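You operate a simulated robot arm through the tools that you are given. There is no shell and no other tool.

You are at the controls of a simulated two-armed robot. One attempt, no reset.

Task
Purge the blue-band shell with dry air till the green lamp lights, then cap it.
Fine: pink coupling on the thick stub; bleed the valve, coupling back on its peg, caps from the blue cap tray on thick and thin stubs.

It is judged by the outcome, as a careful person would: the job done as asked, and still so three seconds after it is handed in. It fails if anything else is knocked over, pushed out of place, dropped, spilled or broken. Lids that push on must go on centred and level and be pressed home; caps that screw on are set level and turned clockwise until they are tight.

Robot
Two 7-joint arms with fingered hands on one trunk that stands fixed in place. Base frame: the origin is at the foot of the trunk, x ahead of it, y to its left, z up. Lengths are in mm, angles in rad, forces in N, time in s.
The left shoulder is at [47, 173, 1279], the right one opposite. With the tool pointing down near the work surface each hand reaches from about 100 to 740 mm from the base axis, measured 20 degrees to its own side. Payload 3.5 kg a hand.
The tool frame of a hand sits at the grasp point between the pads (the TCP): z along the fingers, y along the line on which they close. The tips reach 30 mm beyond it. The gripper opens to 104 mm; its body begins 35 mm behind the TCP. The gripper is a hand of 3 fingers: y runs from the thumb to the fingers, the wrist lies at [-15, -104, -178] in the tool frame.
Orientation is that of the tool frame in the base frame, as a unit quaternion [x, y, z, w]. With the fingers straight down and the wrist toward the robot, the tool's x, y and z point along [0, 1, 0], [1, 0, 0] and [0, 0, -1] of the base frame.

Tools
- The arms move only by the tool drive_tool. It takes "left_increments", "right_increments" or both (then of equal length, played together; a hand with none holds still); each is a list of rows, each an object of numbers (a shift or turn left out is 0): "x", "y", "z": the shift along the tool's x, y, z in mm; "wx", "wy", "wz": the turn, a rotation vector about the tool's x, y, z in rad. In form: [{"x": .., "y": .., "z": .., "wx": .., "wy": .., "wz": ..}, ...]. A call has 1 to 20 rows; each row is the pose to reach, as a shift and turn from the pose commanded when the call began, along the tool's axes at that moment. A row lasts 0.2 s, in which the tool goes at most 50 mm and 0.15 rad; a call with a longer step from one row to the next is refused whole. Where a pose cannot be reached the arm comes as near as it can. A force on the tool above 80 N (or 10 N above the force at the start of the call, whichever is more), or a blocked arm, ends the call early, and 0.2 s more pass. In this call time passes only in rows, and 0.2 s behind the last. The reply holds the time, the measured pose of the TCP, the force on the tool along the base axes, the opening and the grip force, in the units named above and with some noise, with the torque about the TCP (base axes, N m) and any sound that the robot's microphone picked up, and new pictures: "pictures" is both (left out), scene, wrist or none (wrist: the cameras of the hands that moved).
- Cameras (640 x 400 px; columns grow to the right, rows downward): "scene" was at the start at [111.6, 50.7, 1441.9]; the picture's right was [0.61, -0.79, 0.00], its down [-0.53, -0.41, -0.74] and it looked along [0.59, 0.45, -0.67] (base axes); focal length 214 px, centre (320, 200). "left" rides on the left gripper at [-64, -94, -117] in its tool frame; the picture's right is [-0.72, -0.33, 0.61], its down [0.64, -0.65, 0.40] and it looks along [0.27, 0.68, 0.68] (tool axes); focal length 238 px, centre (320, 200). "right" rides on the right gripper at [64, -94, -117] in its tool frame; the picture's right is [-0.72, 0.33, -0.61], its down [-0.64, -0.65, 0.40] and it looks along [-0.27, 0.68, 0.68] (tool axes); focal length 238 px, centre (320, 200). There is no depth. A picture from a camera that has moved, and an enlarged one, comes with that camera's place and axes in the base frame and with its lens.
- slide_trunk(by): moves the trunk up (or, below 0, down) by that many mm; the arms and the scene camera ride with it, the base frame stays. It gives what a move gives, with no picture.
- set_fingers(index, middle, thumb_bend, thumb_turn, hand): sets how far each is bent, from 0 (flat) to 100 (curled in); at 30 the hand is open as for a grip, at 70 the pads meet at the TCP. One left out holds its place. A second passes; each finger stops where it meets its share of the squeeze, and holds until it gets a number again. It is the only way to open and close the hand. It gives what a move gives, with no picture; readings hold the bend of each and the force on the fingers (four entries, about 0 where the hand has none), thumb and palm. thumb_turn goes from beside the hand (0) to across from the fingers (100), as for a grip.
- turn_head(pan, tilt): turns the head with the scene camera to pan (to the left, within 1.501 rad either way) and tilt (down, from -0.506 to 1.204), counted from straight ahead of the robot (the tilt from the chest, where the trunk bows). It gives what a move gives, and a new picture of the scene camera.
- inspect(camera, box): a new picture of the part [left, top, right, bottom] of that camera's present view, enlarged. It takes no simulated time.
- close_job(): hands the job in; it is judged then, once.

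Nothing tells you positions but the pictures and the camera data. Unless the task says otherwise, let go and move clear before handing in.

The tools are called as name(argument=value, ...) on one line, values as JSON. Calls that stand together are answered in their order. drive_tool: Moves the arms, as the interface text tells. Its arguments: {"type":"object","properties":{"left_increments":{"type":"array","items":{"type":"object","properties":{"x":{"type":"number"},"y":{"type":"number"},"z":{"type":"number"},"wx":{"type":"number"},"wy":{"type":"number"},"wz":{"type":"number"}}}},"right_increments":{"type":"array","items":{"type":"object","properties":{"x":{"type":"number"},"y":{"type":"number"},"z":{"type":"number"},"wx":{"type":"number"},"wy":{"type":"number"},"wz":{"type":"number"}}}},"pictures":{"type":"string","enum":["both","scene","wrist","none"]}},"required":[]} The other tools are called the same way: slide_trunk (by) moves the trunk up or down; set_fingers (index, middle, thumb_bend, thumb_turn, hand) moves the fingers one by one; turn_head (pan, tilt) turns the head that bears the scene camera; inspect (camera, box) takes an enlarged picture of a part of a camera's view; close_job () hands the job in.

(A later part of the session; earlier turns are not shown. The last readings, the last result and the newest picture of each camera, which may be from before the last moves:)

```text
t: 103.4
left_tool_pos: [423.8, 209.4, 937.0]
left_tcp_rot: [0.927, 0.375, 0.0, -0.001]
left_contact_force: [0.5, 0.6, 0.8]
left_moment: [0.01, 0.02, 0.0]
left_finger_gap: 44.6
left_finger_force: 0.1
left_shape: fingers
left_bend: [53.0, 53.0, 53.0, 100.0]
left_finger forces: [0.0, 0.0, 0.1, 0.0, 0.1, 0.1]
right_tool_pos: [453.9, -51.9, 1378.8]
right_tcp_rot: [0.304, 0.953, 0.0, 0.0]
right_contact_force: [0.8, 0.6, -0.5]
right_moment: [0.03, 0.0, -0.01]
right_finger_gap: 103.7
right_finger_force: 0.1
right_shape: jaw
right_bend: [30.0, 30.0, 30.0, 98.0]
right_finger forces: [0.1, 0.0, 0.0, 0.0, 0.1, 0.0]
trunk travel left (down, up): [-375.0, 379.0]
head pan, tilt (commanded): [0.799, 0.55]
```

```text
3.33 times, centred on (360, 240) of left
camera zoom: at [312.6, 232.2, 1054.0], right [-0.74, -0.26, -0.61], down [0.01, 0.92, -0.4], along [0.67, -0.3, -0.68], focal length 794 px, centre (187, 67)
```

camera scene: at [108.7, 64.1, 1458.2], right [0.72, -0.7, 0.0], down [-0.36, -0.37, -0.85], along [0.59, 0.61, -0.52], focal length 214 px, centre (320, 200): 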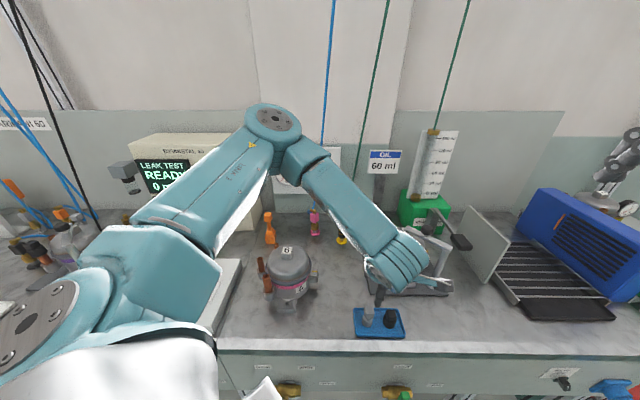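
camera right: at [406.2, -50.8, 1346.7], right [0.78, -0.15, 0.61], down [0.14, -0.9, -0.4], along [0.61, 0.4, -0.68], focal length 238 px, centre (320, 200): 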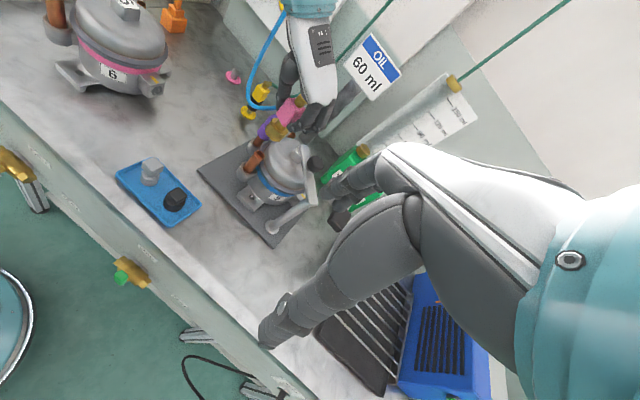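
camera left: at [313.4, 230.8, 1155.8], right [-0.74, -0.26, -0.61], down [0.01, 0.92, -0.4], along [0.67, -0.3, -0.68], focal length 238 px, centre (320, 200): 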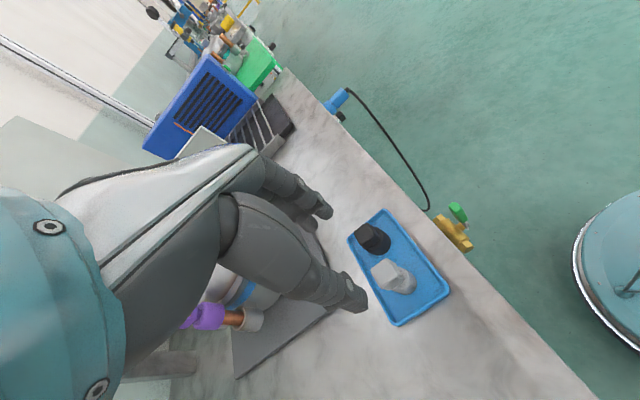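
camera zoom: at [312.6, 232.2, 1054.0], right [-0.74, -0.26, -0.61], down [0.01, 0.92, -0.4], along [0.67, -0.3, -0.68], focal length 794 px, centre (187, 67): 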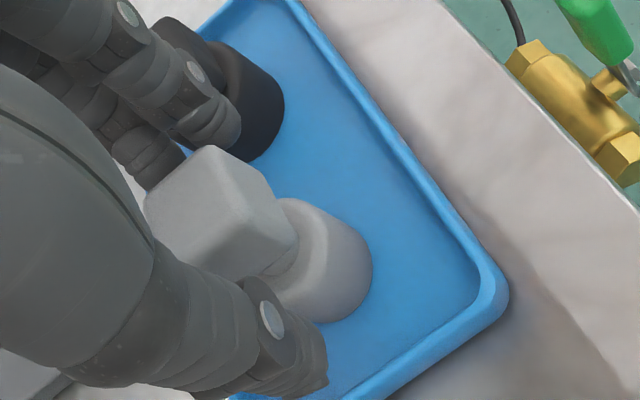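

I'll close most of the way, away from the black cap, then lower a little for a deeper hold before squeezing.

set_fingers(hand="left", index=57, middle=57, thumb_bend=57)

drive_tool(left_increments=[{"y": 1.5, "z": 6}], pictures="none")

inspect(camera="scene", box=[350, 275, 420, 335])

set_fingers(hand="left", index=66, middle=66, thumb_bend=66)

inspect(camera="scene", box=[350, 275, 420, 335])

inspect(camera="left", box=[280, 180, 440, 300])

```text
t: 104.4
left_tool_pos: [423.7, 210.1, 938.6]
left_tcp_rot: [0.927, 0.374, 0.001, -0.001]
left_contact_force: [0.6, 0.0, 0.6]
left_moment: [0.04, 0.03, -0.03]
left_finger_gap: 36.9
left_finger_force: 0.0
left_shape: fingers
left_bend: [56.0, 56.0, 56.0, 100.0]
left_finger forces: [0.0, 0.0, 0.0, 0.1, 0.1, 0.0]
right_tool_pos: [453.1, -51.9, 1379.5]
right_tcp_rot: [0.304, 0.953, 0.0, 0.0]
right_contact_force: [-0.7, -0.9, -0.9]
right_moment: [0.01, 0.01, 0.01]
right_finger_gap: 103.6
right_finger_force: 0.2
right_shape: jaw
right_bend: [30.0, 30.0, 30.0, 98.0]
right_finger forces: [0.1, 0.0, 0.0, 0.0, 0.1, 0.0]
trunk travel left (down, up): [-375.0, 379.0]
head pan, tilt (commanded): [0.799, 0.55]
```

```text
t: 104.8
left_tool_pos: [425.6, 208.9, 932.9]
left_tcp_rot: [0.927, 0.375, 0.0, 0.0]
left_contact_force: [0.1, 0.3, 0.0]
left_moment: [0.01, 0.01, -0.01]
left_finger_gap: 37.1
left_finger_force: 0.0
left_shape: fingers
left_bend: [56.0, 56.0, 56.0, 100.0]
left_finger forces: [0.0, 0.1, 0.0, 0.0, 0.0, 0.1]
right_tool_pos: [454.4, -51.3, 1379.6]
right_tcp_rot: [0.304, 0.953, 0.0, -0.001]
right_contact_force: [-0.5, 0.0, -0.4]
right_moment: [0.05, 0.0, 0.0]
right_finger_gap: 103.7
right_finger_force: 0.0
right_shape: jaw
right_bend: [30.0, 30.0, 30.0, 98.0]
right_finger forces: [0.0, 0.1, 0.0, 0.0, 0.0, 0.1]
trunk travel left (down, up): [-375.0, 379.0]
head pan, tilt (commanded): [0.799, 0.55]
```

```text
6.67 times, centred on (385, 305) of scene
camera zoom: at [108.2, 64.2, 1458.3], right [0.72, -0.7, 0.0], down [-0.36, -0.37, -0.85], along [0.59, 0.61, -0.52], focal length 1430 px, centre (-113, -500)
```

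zoom: 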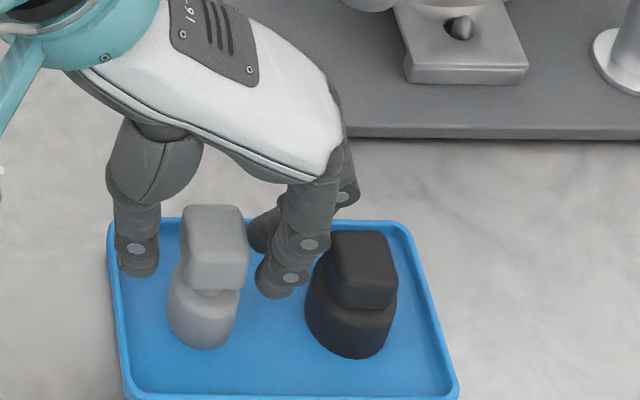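

```text
t: 105.8
left_tool_pos: [424.9, 209.5, 930.7]
left_tcp_rot: [0.927, 0.375, 0.001, 0.0]
left_contact_force: [-0.5, -0.5, 0.5]
left_moment: [-0.01, -0.01, -0.02]
left_finger_gap: 21.3
left_finger_force: 4.7
left_shape: fingers
left_bend: [63.0, 64.0, 62.0, 100.0]
left_finger forces: [2.2, 2.2, 0.0, 0.0, 4.6, 0.0]
right_tool_pos: [452.9, -50.7, 1380.2]
right_tcp_rot: [0.305, 0.952, 0.0, -0.001]
right_contact_force: [0.5, -0.5, -0.4]
right_moment: [0.0, 0.01, -0.03]
right_finger_gap: 103.9
right_finger_force: 0.0
right_shape: jaw
right_bend: [30.0, 30.0, 30.0, 98.0]
right_finger forces: [0.0, 0.0, 0.1, 0.0, 0.1, 0.0]
trunk travel left (down, up): [-375.0, 379.0]
head pan, tilt (commanded): [0.799, 0.55]
```

```text
6.67 times, centred on (385, 305) of scene
camera zoom: at [108.0, 64.4, 1458.3], right [0.72, -0.7, 0.0], down [-0.36, -0.37, -0.85], along [0.59, 0.61, -0.52], focal length 1430 px, centre (-113, -500)
```

zoom: 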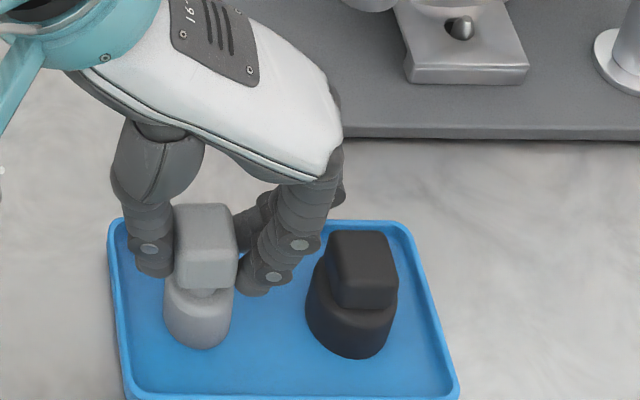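

```text
3.33 times, centred on (360, 240) of left
camera zoom: at [313.6, 231.9, 1048.4], right [-0.74, -0.26, -0.61], down [0.01, 0.92, -0.4], along [0.67, -0.3, -0.68], focal length 794 px, centre (187, 67)
```

zoom: 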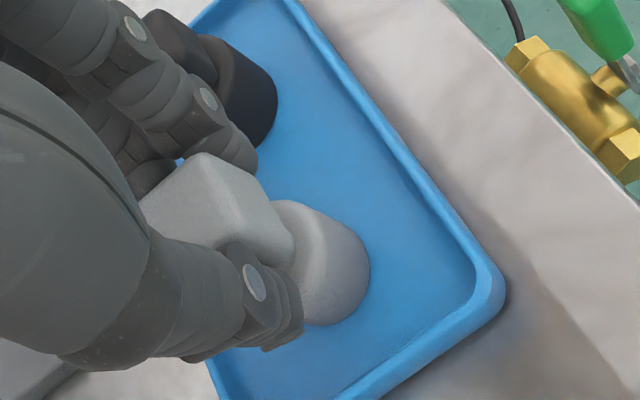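

Balanced light contact on both faces. I'll tighten the grip and lift.

set_fingers(hand="left", index=76, middle=76, thumb_bend=76)

drive_tool(left_increments=[{"z": -8}, {"z": -20}, {"z": -45}, {"z": -80}, {"z": -120}], pictures="none")

inspect(camera="scene", box=[350, 240, 430, 335])

inspect(camera="left", box=[280, 180, 440, 300])

inspect(camera="right", box=[150, 110, 240, 195])

```text
t: 106.8
left_tool_pos: [425.0, 209.7, 931.5]
left_tcp_rot: [0.927, 0.375, 0.001, 0.0]
left_contact_force: [-0.2, 0.0, 0.9]
left_moment: [-0.01, -0.01, 0.02]
left_finger_gap: 19.8
left_finger_force: 16.7
left_shape: fingers
left_bend: [71.0, 66.0, 61.0, 100.0]
left_finger forces: [8.8, 8.1, 0.0, 0.1, 17.4, 0.0]
right_tool_pos: [453.9, -51.8, 1378.8]
right_tcp_rot: [0.304, 0.953, 0.0, -0.001]
right_contact_force: [-0.4, 0.2, -0.8]
right_moment: [0.04, 0.0, 0.01]
right_finger_gap: 103.9
right_finger_force: 0.1
right_shape: jaw
right_bend: [30.0, 30.0, 30.0, 98.0]
right_finger forces: [0.0, 0.1, 0.1, 0.0, 0.1, 0.1]
trunk travel left (down, up): [-375.0, 379.0]
head pan, tilt (commanded): [0.799, 0.55]
```

```text
t: 108.0
left_tool_pos: [424.8, 208.0, 1054.1]
left_tcp_rot: [0.927, 0.375, 0.001, 0.0]
left_contact_force: [-0.3, -0.5, 0.4]
left_moment: [0.02, 0.01, 0.0]
left_finger_gap: 19.2
left_finger_force: 16.7
left_shape: fingers
left_bend: [71.0, 66.0, 61.0, 100.0]
left_finger forces: [8.9, 8.2, 0.0, 0.0, 17.4, 0.0]
right_tool_pos: [452.5, -52.7, 1379.1]
right_tcp_rot: [0.304, 0.953, 0.001, 0.0]
right_contact_force: [0.5, 0.5, -0.2]
right_moment: [0.01, -0.02, 0.03]
right_finger_gap: 103.6
right_finger_force: 0.1
right_shape: jaw
right_bend: [30.0, 30.0, 30.0, 98.0]
right_finger forces: [0.0, 0.1, 0.1, 0.0, 0.1, 0.0]
trunk travel left (down, up): [-375.0, 379.0]
head pan, tilt (commanded): [0.799, 0.55]
```

```text
4.21 times, centred on (390, 288) of scene
camera zoom: at [107.2, 63.5, 1458.5], right [0.72, -0.7, 0.0], down [-0.36, -0.37, -0.85], along [0.59, 0.61, -0.52], focal length 903 px, centre (25, -168)
```

zoom: 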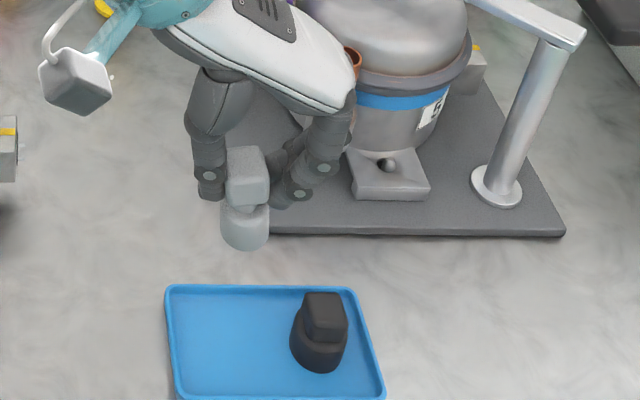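

```text
3.33 times, centred on (360, 240) of left
camera zoom: at [312.8, 230.2, 1170.1], right [-0.74, -0.27, -0.61], down [0.01, 0.92, -0.4], along [0.67, -0.3, -0.68], focal length 794 px, centre (187, 67)
```

zoom: 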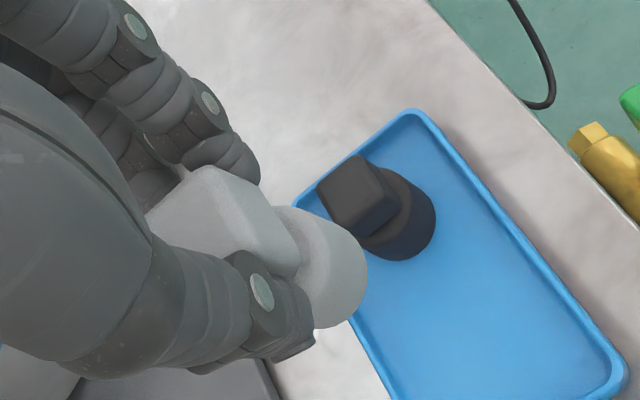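

```text
4.71 times, centred on (195, 152) of right
camera zoom: at [345.2, -91.5, 1497.1], right [0.78, -0.15, 0.61], down [0.14, -0.9, -0.4], along [0.61, 0.4, -0.68], focal length 1122 px, centre (908, 424)
```

zoom: 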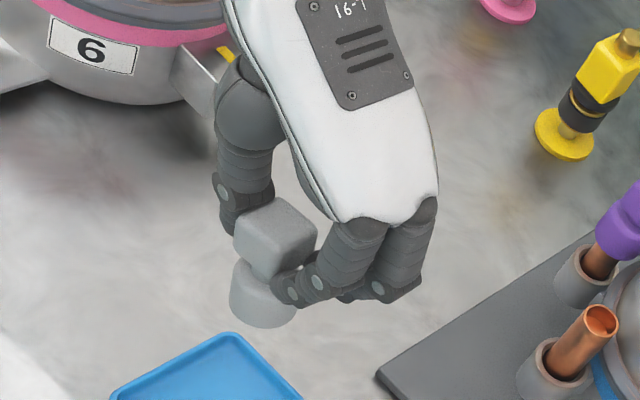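

The grey cap is held and the black one is undisturbed. I'll measure the cap's tilt in my grip before going to the thin stub.

inspect(camera="scene", box=[385, 255, 425, 305])

inspect(camera="right", box=[190, 145, 230, 185])

inspect(camera="left", box=[300, 210, 400, 290])

```text
8.00 times, centred on (405, 280) of scene
camera zoom: at [107.2, 63.5, 1458.5], right [0.72, -0.7, 0.0], down [-0.36, -0.37, -0.85], along [0.59, 0.61, -0.52], focal length 1716 px, centre (-360, -440)
```

zoom: 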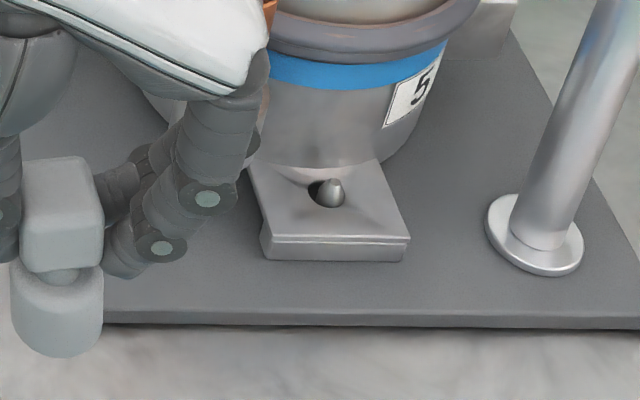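

```text
10.00 times, centred on (210, 165) of right
camera zoom: at [345.2, -91.5, 1497.1], right [0.78, -0.15, 0.61], down [0.14, -0.9, -0.4], along [0.61, 0.4, -0.68], focal length 2384 px, centre (1420, 550)
```

zoom: 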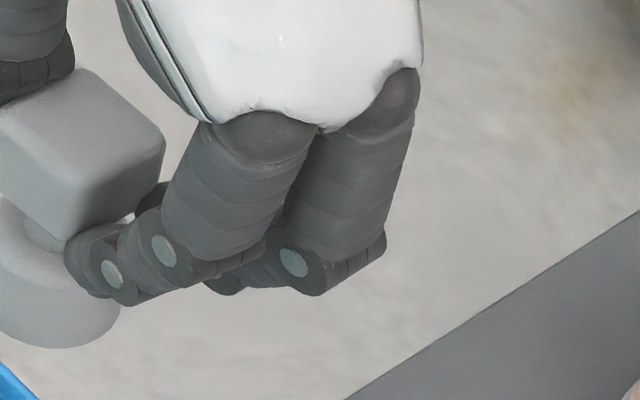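

```text
5.00 times, centred on (350, 250) of left
camera zoom: at [312.8, 230.2, 1170.1], right [-0.74, -0.27, -0.61], down [0.01, 0.92, -0.4], along [0.67, -0.3, -0.68], focal length 1192 px, centre (170, -50)
```

zoom: 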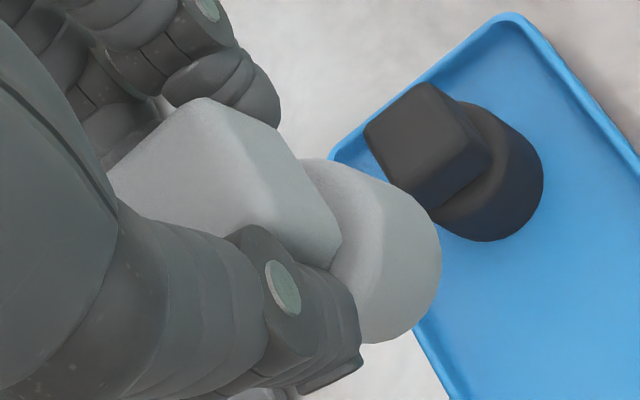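

inspect(camera="right", box=[240, 120, 310, 190])

inspect(camera="scene", box=[365, 215, 425, 265])

```text
5.71 times, centred on (275, 155) of right
camera zoom: at [345.2, -91.5, 1497.1], right [0.78, -0.15, 0.61], down [0.14, -0.9, -0.4], along [0.61, 0.4, -0.68], focal length 1362 px, centre (577, 457)
```

zoom: 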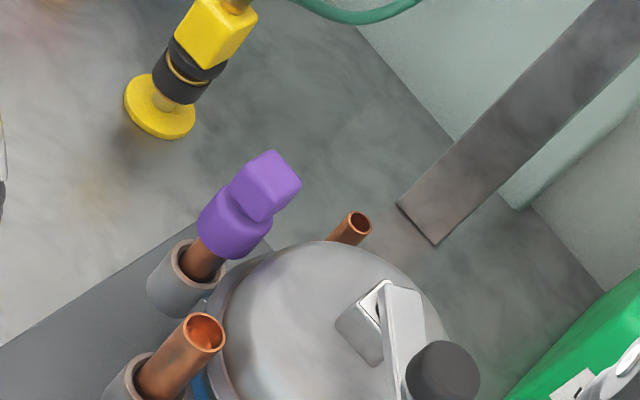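

```text
8.00 times, centred on (395, 240) of scene
camera zoom: at [107.2, 63.5, 1458.5], right [0.72, -0.7, 0.0], down [-0.36, -0.37, -0.85], along [0.59, 0.61, -0.52], focal length 1716 px, centre (-280, -120)
```

zoom: 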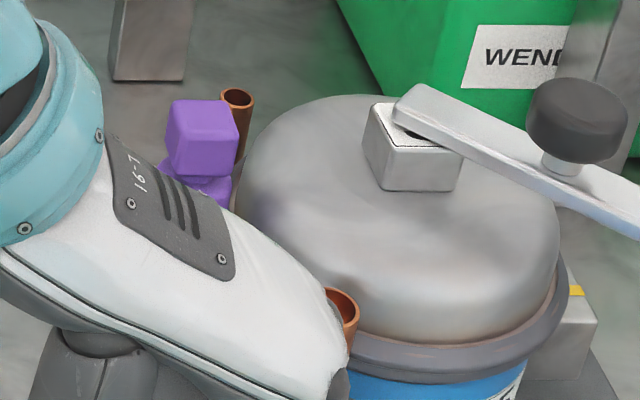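

The thin stub's top comes out near (684, 330, 981). I'll carry the cap there high over the shell, yawing the hand so the arm can reach comfortably.

drive_tool(left_increments=[{"x": 15, "y": 5, "z": -40, "wz": -0.1}, {"x": 45, "y": 15, "z": -75, "wz": -0.22}, {"x": 82, "y": 27, "z": -86, "wz": -0.35}, {"x": 120, "y": 40, "z": -86, "wz": -0.48}, {"x": 158, "y": 53, "z": -86, "wz": -0.61}, {"x": 196, "y": 66, "z": -86, "wz": -0.74}, {"x": 234, "y": 79, "z": -86, "wz": -0.86}, {"x": 271.1, "y": 91.1, "z": -86, "wz": -0.977}])

inspect(camera="left", box=[260, 170, 460, 320])

inspect(camera="scene", box=[360, 180, 440, 260])

inspect(camera="right", box=[240, 80, 340, 180])

```text
t: 109.8
left_tool_pos: [682.3, 332.8, 1136.5]
left_tcp_rot: [0.642, 0.766, 0.001, 0.0]
left_contact_force: [0.4, 0.0, 0.3]
left_moment: [-0.01, 0.01, 0.01]
left_finger_gap: 19.0
left_finger_force: 16.7
left_shape: fingers
left_bend: [72.0, 66.0, 61.0, 100.0]
left_finger forces: [8.4, 7.7, 0.0, 0.1, 16.6, 0.1]
left hand out of reach, approached as far as the arm can: row 1
right_tool_pos: [455.1, -50.3, 1379.0]
right_tcp_rot: [0.303, 0.953, -0.001, -0.001]
right_contact_force: [-0.5, -0.3, 0.1]
right_moment: [0.0, 0.03, 0.03]
right_finger_gap: 103.7
right_finger_force: 0.1
right_shape: jaw
right_bend: [30.0, 30.0, 30.0, 98.0]
right_finger forces: [0.1, 0.0, 0.0, 0.0, 0.0, 0.0]
trunk travel left (down, up): [-375.0, 379.0]
head pan, tilt (commanded): [0.799, 0.55]
camera scene: at [109.1, 65.0, 1458.1], right [0.72, -0.7, 0.0], down [-0.36, -0.38, -0.85], along [0.59, 0.61, -0.52], focal length 214 px, centre (320, 200)
camera left: at [599.4, 252.3, 1254.0], right [-0.19, -0.76, -0.61], down [-0.76, 0.52, -0.4], along [0.63, 0.39, -0.68], focal length 238 px, centre (320, 200)
```

scene: 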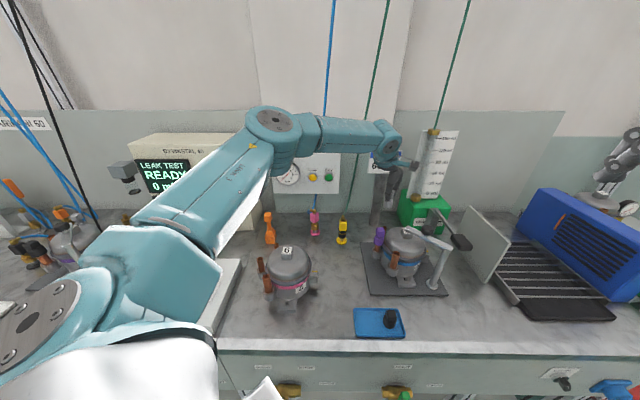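
left: 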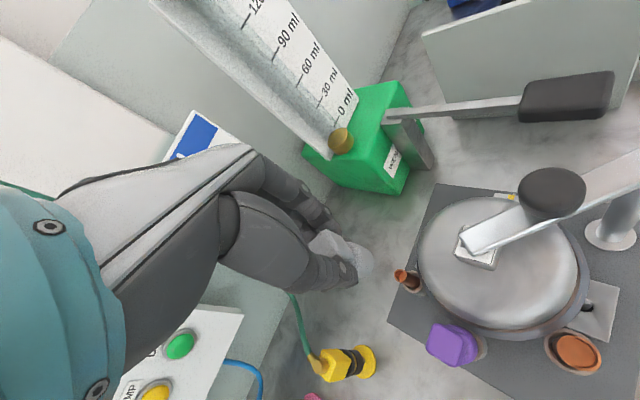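

```text
2.67 times, centred on (360, 245) of left
camera zoom: at [599.4, 252.3, 1254.0], right [-0.19, -0.76, -0.61], down [-0.76, 0.52, -0.4], along [0.63, 0.39, -0.68], focal length 636 px, centre (213, 80)
```

zoom: 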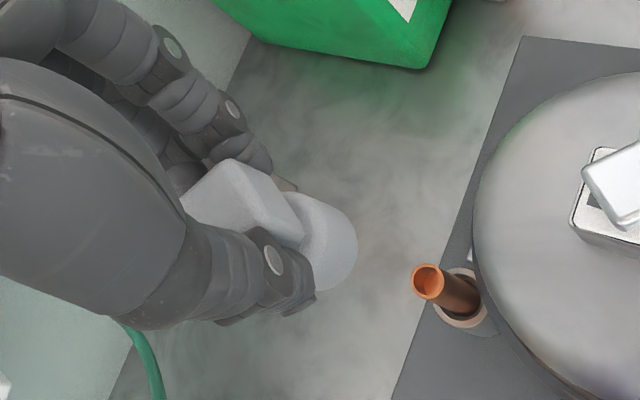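

```text
5.00 times, centred on (400, 220) of scene
camera zoom: at [109.1, 65.0, 1458.1], right [0.72, -0.7, 0.0], down [-0.36, -0.38, -0.85], along [0.59, 0.61, -0.52], focal length 1072 px, centre (-80, 100)
```

zoom: 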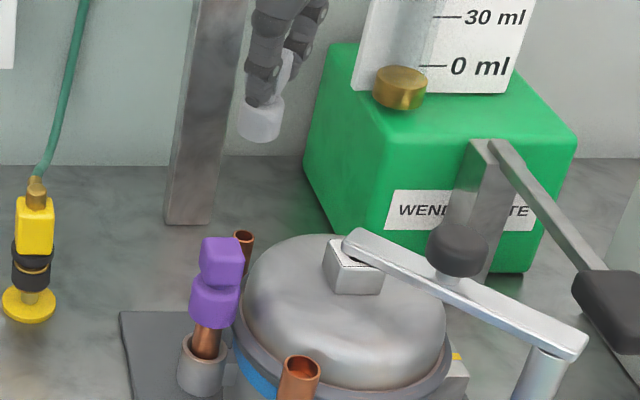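

```text
4.00 times, centred on (290, 130) of right
camera zoom: at [347.4, -90.0, 1496.4], right [0.78, -0.15, 0.61], down [0.14, -0.9, -0.4], along [0.61, 0.4, -0.68], focal length 953 px, centre (440, 480)
```

zoom: 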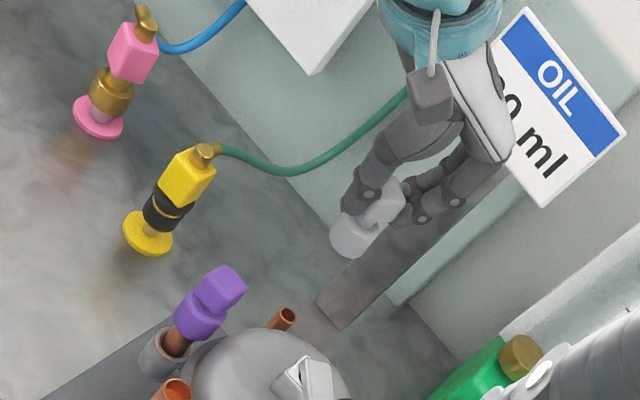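

The cap's underside is within 4 mm of the thin stub's axis. I'll zoom in to measure its tilt before lowering.

inspect(camera="scene", box=[385, 180, 425, 235])

inspect(camera="right", box=[300, 110, 350, 160])

inspect(camera="left", box=[320, 210, 440, 300])

```text
7.27 times, centred on (405, 208) of scene
camera zoom: at [109.1, 65.0, 1458.1], right [0.72, -0.7, 0.0], down [-0.36, -0.38, -0.85], along [0.59, 0.61, -0.52], focal length 1560 px, centre (-298, 146)
```

zoom: 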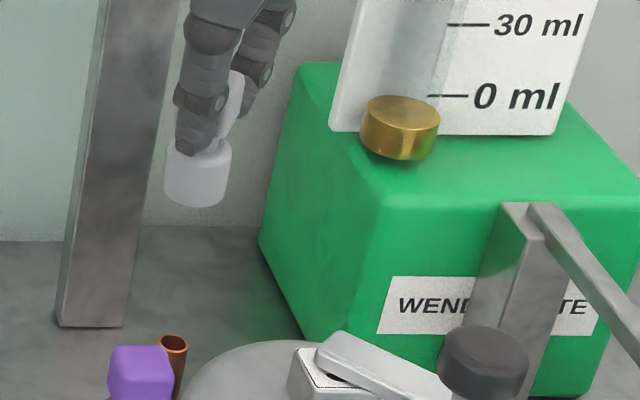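

```text
8.00 times, centred on (325, 135) of right
camera zoom: at [347.4, -90.0, 1496.4], right [0.78, -0.15, 0.61], down [0.14, -0.9, -0.4], along [0.61, 0.4, -0.68], focal length 1907 px, centre (280, 720)
```

zoom: 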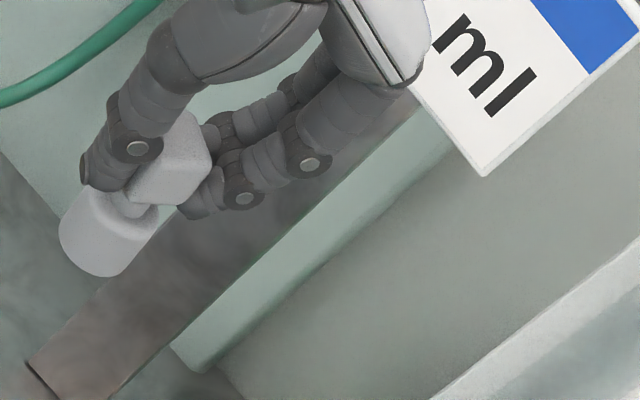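

```text
4.44 times, centred on (380, 255) of left
camera zoom: at [599.4, 252.3, 1254.0], right [-0.19, -0.76, -0.61], down [-0.76, 0.52, -0.4], along [0.63, 0.39, -0.68], focal length 1059 px, centre (53, -44)
```

zoom: 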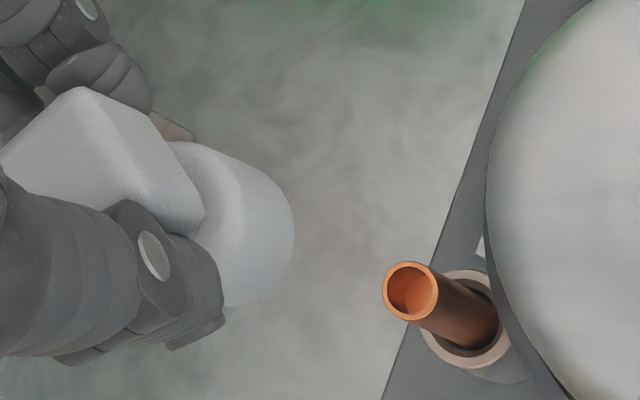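

The cap leans about 4° toward the thumb. I'll trim that, shift 5 mm onto the axis, and lower to just above the thin stub.

drive_tool(left_increments=[{"x": -1.8, "y": 2.2, "z": 10, "wx": 0.036}, {"x": -3.7, "y": 4.4, "z": 30, "wx": 0.071}, {"x": -3.7, "y": 4.4, "z": 50, "wx": 0.071}, {"x": -3.7, "y": 4.4, "z": 62, "wx": 0.071}], pictures="none")

inspect(camera="scene", box=[380, 195, 425, 250])

inspect(camera="right", box=[275, 115, 335, 170])

inspect(camera="left", box=[310, 200, 430, 290])

```text
t: 110.8
left_tool_pos: [658.8, 337.8, 1085.6]
left_tcp_rot: [0.642, 0.766, -0.026, -0.021]
left_contact_force: [1.6, 1.1, 0.0]
left_moment: [-0.01, -0.01, -0.01]
left_finger_gap: 18.8
left_finger_force: 16.9
left_shape: fingers
left_bend: [72.0, 66.0, 61.0, 100.0]
left_finger forces: [8.3, 7.9, 0.0, 0.0, 16.7, 0.0]
left hand out of reach, approached as far as the arm can: row 1, 2, 3, 4
right_tool_pos: [452.9, -50.9, 1379.1]
right_tcp_rot: [0.304, 0.953, 0.0, -0.001]
right_contact_force: [0.8, -1.0, -0.2]
right_moment: [0.0, 0.0, 0.0]
right_finger_gap: 103.7
right_finger_force: 0.0
right_shape: jaw
right_bend: [30.0, 30.0, 30.0, 98.0]
right_finger forces: [0.1, 0.1, 0.1, 0.0, 0.1, 0.0]
trunk travel left (down, up): [-375.0, 379.0]
head pan, tilt (commanded): [0.799, 0.55]
```

```text
7.27 times, centred on (402, 222) of scene
camera zoom: at [107.9, 64.4, 1458.3], right [0.72, -0.7, 0.0], down [-0.36, -0.37, -0.85], along [0.59, 0.61, -0.52], focal length 1560 px, centre (-280, 36)
```

zoom: 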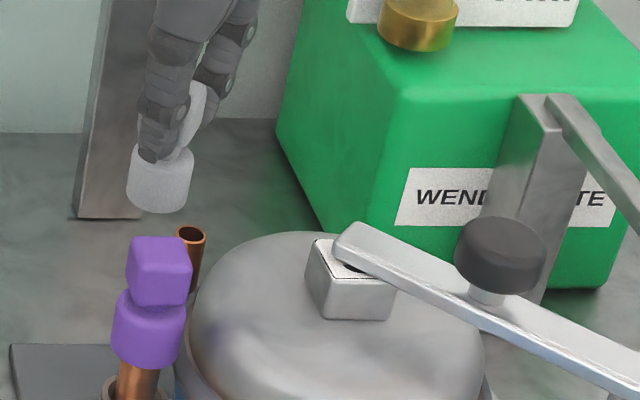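

```text
7.27 times, centred on (305, 142) of right
camera zoom: at [346.1, -90.6, 1496.8], right [0.78, -0.15, 0.61], down [0.14, -0.9, -0.4], along [0.61, 0.4, -0.68], focal length 1734 px, centre (429, 618)
```

zoom: 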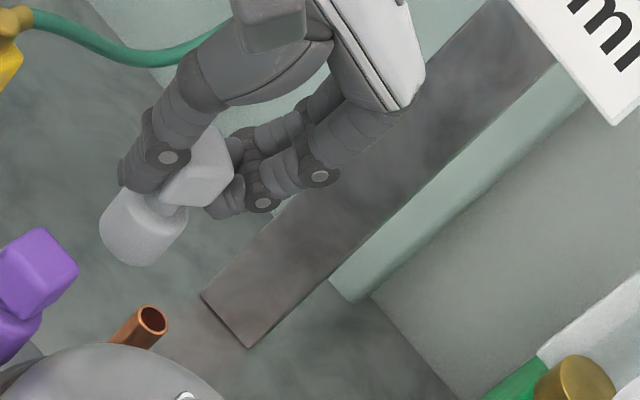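

```text
4.44 times, centred on (370, 245) of left
camera zoom: at [585.5, 258.1, 1207.3], right [-0.24, -0.77, -0.59], down [-0.78, 0.51, -0.36], along [0.58, 0.38, -0.72], focal length 1059 px, centre (98, 0)
```

zoom: 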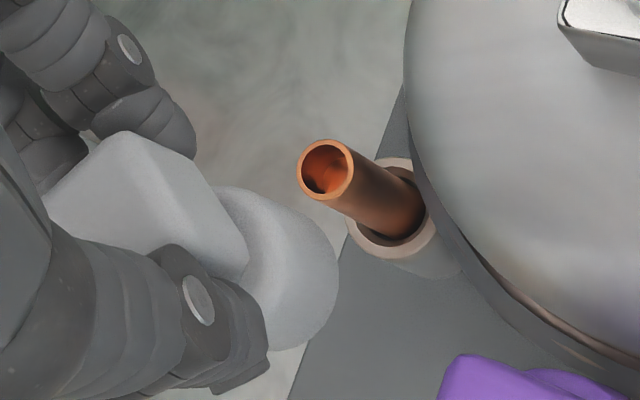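

The arm is at its forward limit with the trunk up. I'll back off to open bench space, lower the trunk (which leans forward and extends reach), and return.

drive_tool(left_increments=[{"y": -2, "z": -30}, {"x": 10, "y": -15, "z": -60}, {"x": 40, "y": -50, "z": -85}, {"x": 78.4, "y": -93.9, "z": -108.5}], pictures="none")

slide_trunk(by=-120)

inspect(camera="scene", box=[0, 0, 640, 400])

```text
refused: row 3 steps farther than a row can; nothing moved
```

```text
t: 112.3
left_tool_pos: [659.6, 333.5, 979.3]
left_tcp_rot: [0.642, 0.766, -0.019, -0.013]
left_contact_force: [-6.3, 7.9, 54.2]
left_moment: [-1.05, 0.73, -1.01]
left_finger_gap: 18.6
left_finger_force: 82.9
left_shape: fingers
left_bend: [70.0, 72.0, 56.0, 100.0]
left_finger forces: [78.0, 11.0, 0.0, 0.0, 76.5, 0.1]
right_tool_pos: [448.1, -53.3, 1262.1]
right_tcp_rot: [0.303, 0.953, 0.0, 0.002]
right_contact_force: [0.6, -0.8, 0.6]
right_moment: [-0.01, -0.02, -0.01]
right_finger_gap: 103.7
right_finger_force: 0.2
right_shape: jaw
right_bend: [30.0, 30.0, 30.0, 98.0]
right_finger forces: [0.1, 0.0, 0.0, 0.1, 0.1, 0.1]
trunk travel left (down, up): [-255.0, 499.0]
head pan, tilt (commanded): [0.799, 0.55]
```

```text
1.00 times, centred on (320, 200) of scene (not enlarged: the box is as wide or as high as the picture)
camera zoom: at [143.7, 62.9, 1337.7], right [0.72, -0.7, 0.0], down [-0.36, -0.37, -0.85], along [0.6, 0.61, -0.52], focal length 214 px, centre (320, 200)
```

zoom: 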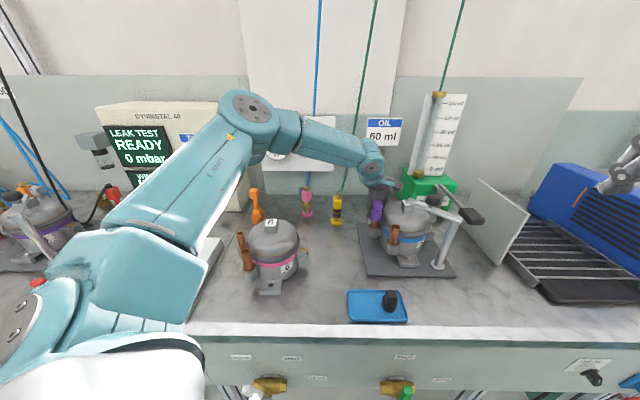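

My back-off move was refused but the trunk still came down, and the hand is now pressing on something with 54 N. I'm raising the trunk straight back.

slide_trunk(by=120)

```text
t: 113.8
left_tool_pos: [658.8, 335.9, 1085.0]
left_tcp_rot: [0.642, 0.766, -0.027, -0.024]
left_contact_force: [0.2, 0.8, -0.3]
left_moment: [-0.01, 0.03, 0.04]
left_finger_gap: 19.4
left_finger_force: 15.8
left_shape: fingers
left_bend: [72.0, 72.0, 61.0, 100.0]
left_finger forces: [8.2, 7.5, 0.0, 0.0, 16.1, 0.1]
right_tool_pos: [453.3, -51.3, 1378.9]
right_tcp_rot: [0.304, 0.953, 0.0, -0.001]
right_contact_force: [0.9, 0.1, 0.2]
right_moment: [0.0, 0.02, 0.02]
right_finger_gap: 103.8
right_finger_force: 0.0
right_shape: jaw
right_bend: [30.0, 30.0, 30.0, 98.0]
right_finger forces: [0.1, 0.0, 0.0, 0.0, 0.1, 0.0]
trunk travel left (down, up): [-375.0, 379.0]
head pan, tilt (commanded): [0.799, 0.55]
```

inspect(camera="scene", box=[360, 190, 460, 290])

inspect(camera="right", box=[225, 100, 335, 210])

inspect(camera="left", box=[300, 180, 480, 320])

```text
4.00 times, centred on (410, 240) of scene
camera zoom: at [108.4, 64.4, 1458.1], right [0.72, -0.7, 0.0], down [-0.36, -0.37, -0.85], along [0.59, 0.61, -0.52], focal length 858 px, centre (-40, 40)
```

zoom: 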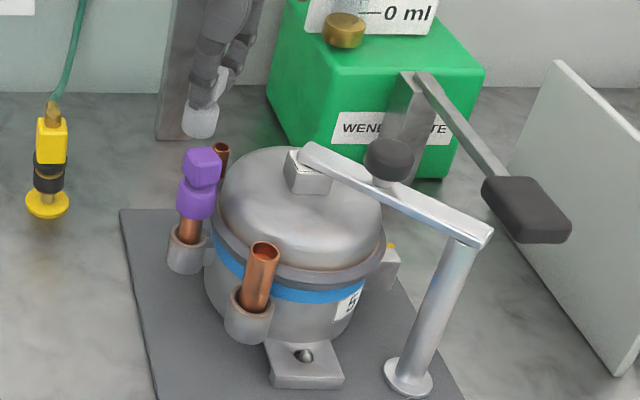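

```text
3.64 times, centred on (280, 155) of right
camera zoom: at [346.8, -90.5, 1496.2], right [0.78, -0.15, 0.61], down [0.14, -0.9, -0.4], along [0.61, 0.4, -0.68], focal length 867 px, centre (466, 364)
```

zoom: 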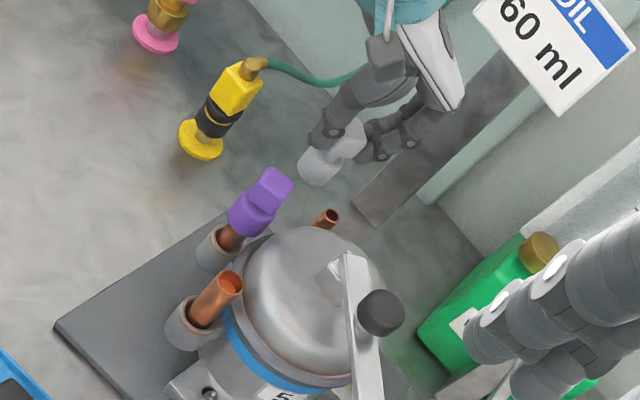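

```text
2.86 times, centred on (390, 250) of left
camera zoom: at [585.7, 256.2, 1207.5], right [-0.24, -0.77, -0.59], down [-0.78, 0.51, -0.36], along [0.58, 0.38, -0.72], focal length 681 px, centre (120, 57)
```

zoom: 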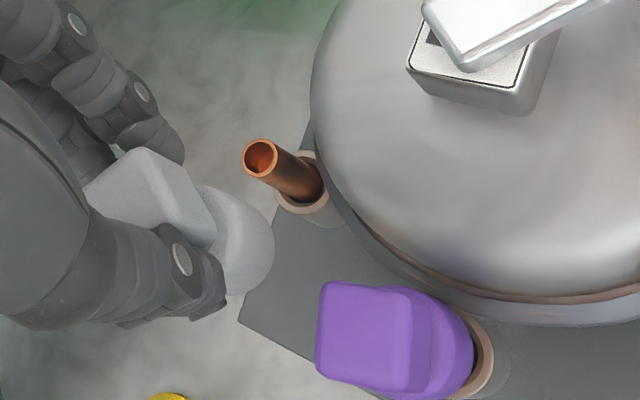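

Everything is still in place and undamaged, and the cap is still held. I'll retry the back-off with proper step sizes, one call at a time.

drive_tool(left_increments=[{"y": -2, "z": -30}, {"x": 8, "y": -14, "z": -62}, {"x": 30, "y": -42, "z": -85}, {"x": 55, "y": -68, "z": -100}, {"x": 80, "y": -93.6, "z": -109}], pictures="scene")

```text
t: 115.0
left_tool_pos: [559.0, 399.1, 1202.1]
left_tcp_rot: [0.642, 0.766, -0.025, -0.022]
left_contact_force: [0.1, -0.5, 0.4]
left_moment: [-0.03, -0.04, -0.01]
left_finger_gap: 19.3
left_finger_force: 15.9
left_shape: fingers
left_bend: [72.0, 72.0, 61.0, 100.0]
left_finger forces: [8.2, 7.3, 0.0, 0.1, 15.8, 0.1]
right_tool_pos: [452.5, -50.3, 1379.2]
right_tcp_rot: [0.303, 0.953, -0.001, 0.0]
right_contact_force: [-0.1, 0.2, 0.7]
right_moment: [-0.02, 0.0, 0.0]
right_finger_gap: 103.6
right_finger_force: 0.0
right_shape: jaw
right_bend: [30.0, 30.0, 30.0, 98.0]
right_finger forces: [0.0, 0.0, 0.1, 0.1, 0.0, 0.1]
trunk travel left (down, up): [-375.0, 379.0]
head pan, tilt (commanded): [0.799, 0.55]
camera scene: at [106.9, 65.0, 1458.4], right [0.72, -0.7, 0.0], down [-0.36, -0.38, -0.85], along [0.59, 0.61, -0.52], focal length 214 px, centre (320, 200)
```

scene: 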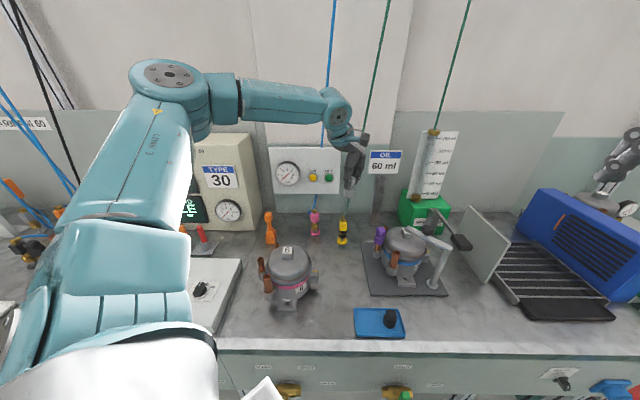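

Clear of everything. Now I'll lower the trunk.

slide_trunk(by=-120)

```text
t: 116.5
left_tool_pos: [560.0, 398.6, 1082.3]
left_tcp_rot: [0.643, 0.765, -0.025, -0.022]
left_contact_force: [0.0, -0.1, 0.8]
left_moment: [0.03, -0.02, -0.01]
left_finger_gap: 19.1
left_finger_force: 15.5
left_shape: fingers
left_bend: [72.0, 72.0, 61.0, 100.0]
left_finger forces: [8.1, 7.4, 0.1, 0.1, 15.8, 0.1]
right_tool_pos: [452.8, -50.6, 1260.2]
right_tcp_rot: [0.304, 0.953, -0.001, 0.001]
right_contact_force: [-0.3, 0.0, -0.1]
right_moment: [-0.01, -0.01, -0.02]
right_finger_gap: 104.0
right_finger_force: 0.1
right_shape: jaw
right_bend: [30.0, 30.0, 30.0, 98.0]
right_finger forces: [0.0, 0.0, 0.0, 0.1, 0.0, 0.0]
trunk travel left (down, up): [-255.0, 499.0]
head pan, tilt (commanded): [0.799, 0.55]
```

drive_tool(left_increments=[{"x": -10, "y": 15, "z": -30}, {"x": -36, "y": 47, "z": -35}, {"x": -62, "y": 79, "z": -35.5}, {"x": -89.3, "y": 111.2, "z": -35.5}], pictures="scene")

inspect(camera="scene", box=[370, 145, 430, 215])

inspect(camera="right", box=[275, 60, 345, 130])

inspect(camera="left", box=[310, 200, 430, 290])

```text
t: 117.5
left_tool_pos: [686.3, 330.4, 1106.6]
left_tcp_rot: [0.641, 0.767, -0.028, -0.024]
left_contact_force: [0.1, 0.6, -0.4]
left_moment: [0.01, 0.01, -0.03]
left_finger_gap: 19.1
left_finger_force: 15.5
left_shape: fingers
left_bend: [72.0, 72.0, 61.0, 100.0]
left_finger forces: [8.1, 7.2, 0.0, 0.0, 15.6, 0.0]
right_tool_pos: [455.7, -51.1, 1257.3]
right_tcp_rot: [0.305, 0.952, -0.001, -0.001]
right_contact_force: [0.2, 1.1, 0.0]
right_moment: [0.05, 0.02, -0.03]
right_finger_gap: 103.4
right_finger_force: 0.0
right_shape: jaw
right_bend: [30.0, 30.0, 30.0, 98.0]
right_finger forces: [0.1, 0.0, 0.0, 0.0, 0.0, 0.0]
trunk travel left (down, up): [-255.0, 499.0]
head pan, tilt (commanded): [0.799, 0.55]
camera scene: at [151.8, 64.9, 1336.0], right [0.72, -0.7, 0.0], down [-0.37, -0.37, -0.85], along [0.59, 0.61, -0.52], focal length 214 px, centre (320, 200)
```

scene: 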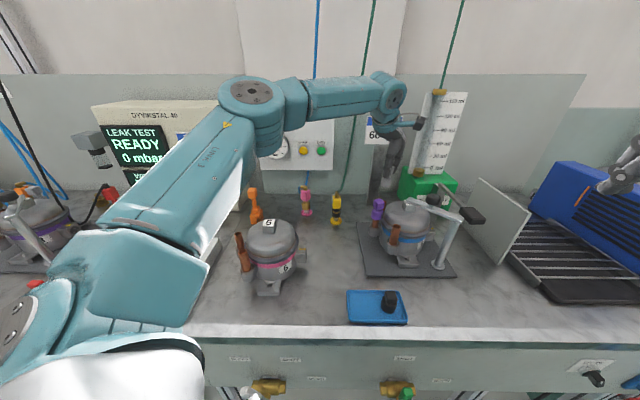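

```text
5.71 times, centred on (400, 180) of scene
camera zoom: at [151.8, 64.9, 1336.0], right [0.72, -0.7, 0.0], down [-0.37, -0.37, -0.85], along [0.59, 0.61, -0.52], focal length 1226 px, centre (-137, 314)
```

zoom: 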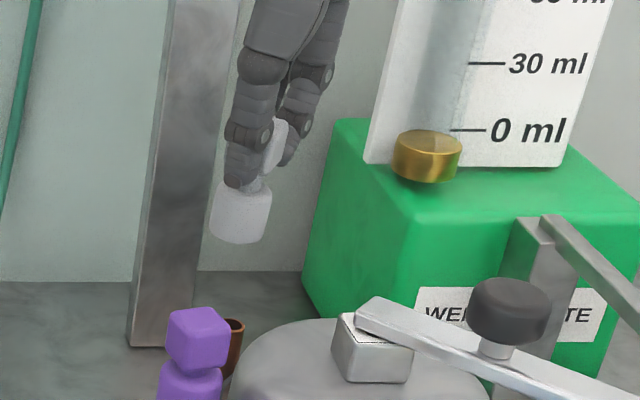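

```text
5.71 times, centred on (310, 95) of right
camera zoom: at [348.0, -90.1, 1376.1], right [0.78, -0.15, 0.61], down [0.14, -0.9, -0.4], along [0.61, 0.4, -0.68], focal length 1362 px, centre (377, 800)
```

zoom: 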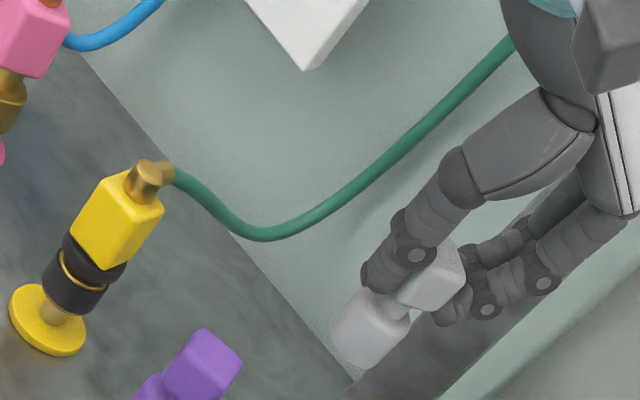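

```text
4.44 times, centred on (370, 245) of left
camera zoom: at [614.2, 251.6, 1230.4], right [-0.24, -0.77, -0.59], down [-0.78, 0.51, -0.36], along [0.58, 0.38, -0.73], focal length 1059 px, centre (98, 0)
```

zoom: 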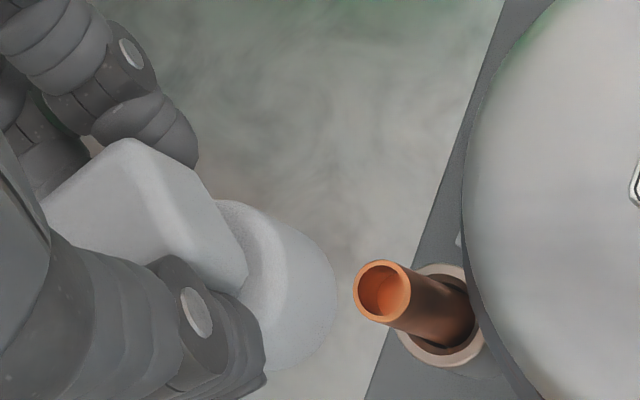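

The bump turned the cap in my grip by about 12° (its underside toward +y). I'll rotate the hand to bring the cap level and recentre over the stub at this safe height.

drive_tool(left_increments=[{"x": 4.8, "y": 5.5, "z": -0.4, "wx": 0.043, "wy": -0.098, "wz": 0.007}, {"x": 9.6, "y": 11.1, "z": -0.8, "wx": 0.087, "wy": -0.197, "wz": 0.015}, {"x": 9.6, "y": 11.1, "z": -0.8, "wx": 0.087, "wy": -0.197, "wz": 0.015}], pictures="none")

inspect(camera="scene", box=[375, 155, 425, 215])

inspect(camera="right", box=[285, 75, 345, 145])

inspect(camera="left", box=[310, 200, 430, 290])

```text
t: 118.3
left_tool_pos: [694.3, 341.3, 1107.5]
left_tcp_rot: [0.641, 0.758, -0.12, 0.024]
left_contact_force: [0.8, -0.3, -0.4]
left_moment: [0.0, 0.0, 0.0]
left_finger_gap: 19.1
left_finger_force: 15.6
left_shape: fingers
left_bend: [72.0, 72.0, 61.0, 100.0]
left_finger forces: [8.0, 7.4, 0.0, 0.0, 15.5, 0.0]
right_tool_pos: [452.6, -51.8, 1259.8]
right_tcp_rot: [0.305, 0.952, 0.0, 0.0]
right_contact_force: [0.0, 0.7, -0.3]
right_moment: [0.02, -0.01, 0.01]
right_finger_gap: 103.9
right_finger_force: 0.1
right_shape: jaw
right_bend: [30.0, 30.0, 30.0, 98.0]
right_finger forces: [0.0, 0.0, 0.0, 0.0, 0.0, 0.0]
trunk travel left (down, up): [-255.0, 499.0]
head pan, tilt (commanded): [0.799, 0.55]
```

```text
6.67 times, centred on (400, 185) of scene
camera zoom: at [150.1, 64.3, 1336.4], right [0.72, -0.7, 0.0], down [-0.36, -0.37, -0.85], along [0.59, 0.61, -0.52], focal length 1430 px, centre (-213, 300)
```

zoom: 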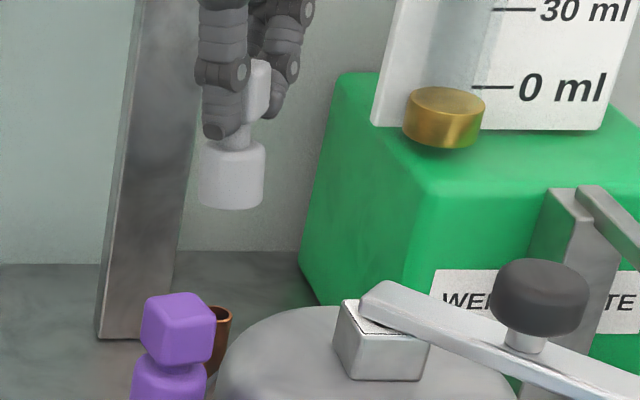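

```text
5.71 times, centred on (315, 110) of right
camera zoom: at [346.1, -90.8, 1376.8], right [0.78, -0.15, 0.61], down [0.14, -0.9, -0.4], along [0.61, 0.4, -0.68], focal length 1362 px, centre (349, 714)
```

zoom: 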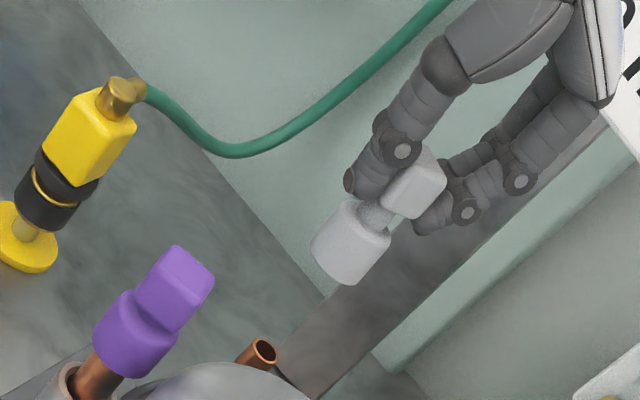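

```text
4.44 times, centred on (370, 245) of left
camera zoom: at [626.7, 289.6, 1246.9], right [-0.26, -0.87, -0.41], down [-0.8, 0.44, -0.41], along [0.54, 0.22, -0.81], focal length 1059 px, centre (98, 0)
```

zoom: 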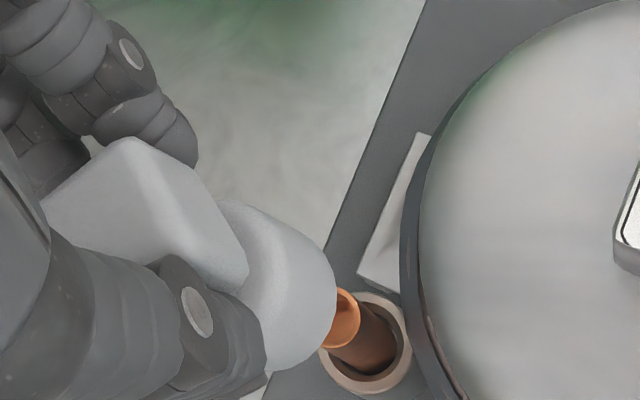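

inspect(camera="left", box=[345, 230, 415, 290])

inspect(camera="right", box=[320, 95, 370, 145])

inspect(camera="scene", box=[395, 160, 425, 210])

```text
6.67 times, centred on (380, 260) of left
camera zoom: at [626.7, 289.6, 1246.9], right [-0.26, -0.87, -0.41], down [-0.8, 0.44, -0.41], along [0.54, 0.22, -0.81], focal length 1589 px, centre (-80, -200)
```

zoom: 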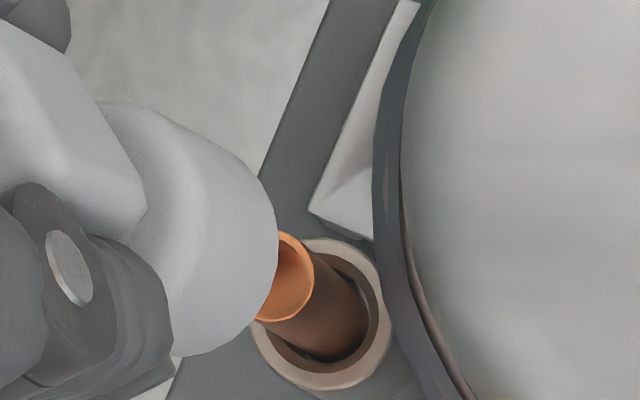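

```text
8.00 times, centred on (345, 120) of right
camera zoom: at [346.1, -90.8, 1376.8], right [0.78, -0.15, 0.61], down [0.14, -0.9, -0.4], along [0.61, 0.4, -0.68], focal length 1907 px, centre (120, 840)
```

zoom: 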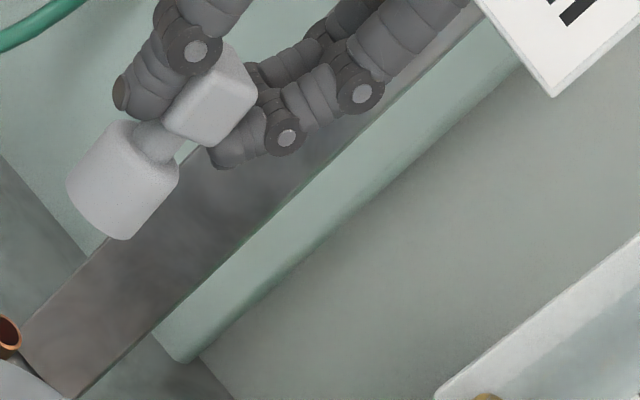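

```text
8.00 times, centred on (410, 185) of scene
camera zoom: at [150.1, 64.3, 1336.4], right [0.72, -0.7, 0.0], down [-0.36, -0.37, -0.85], along [0.59, 0.61, -0.52], focal length 1716 px, centre (-400, 320)
```

zoom: 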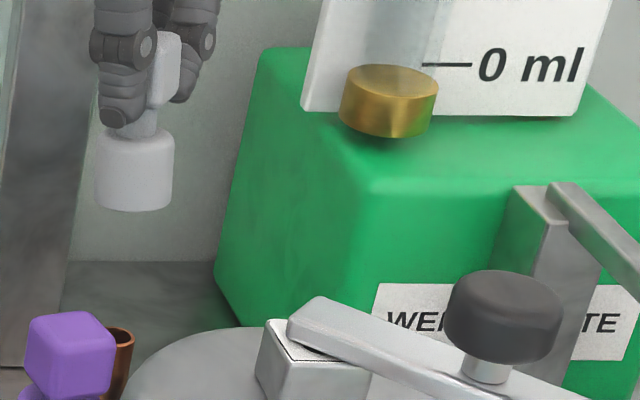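

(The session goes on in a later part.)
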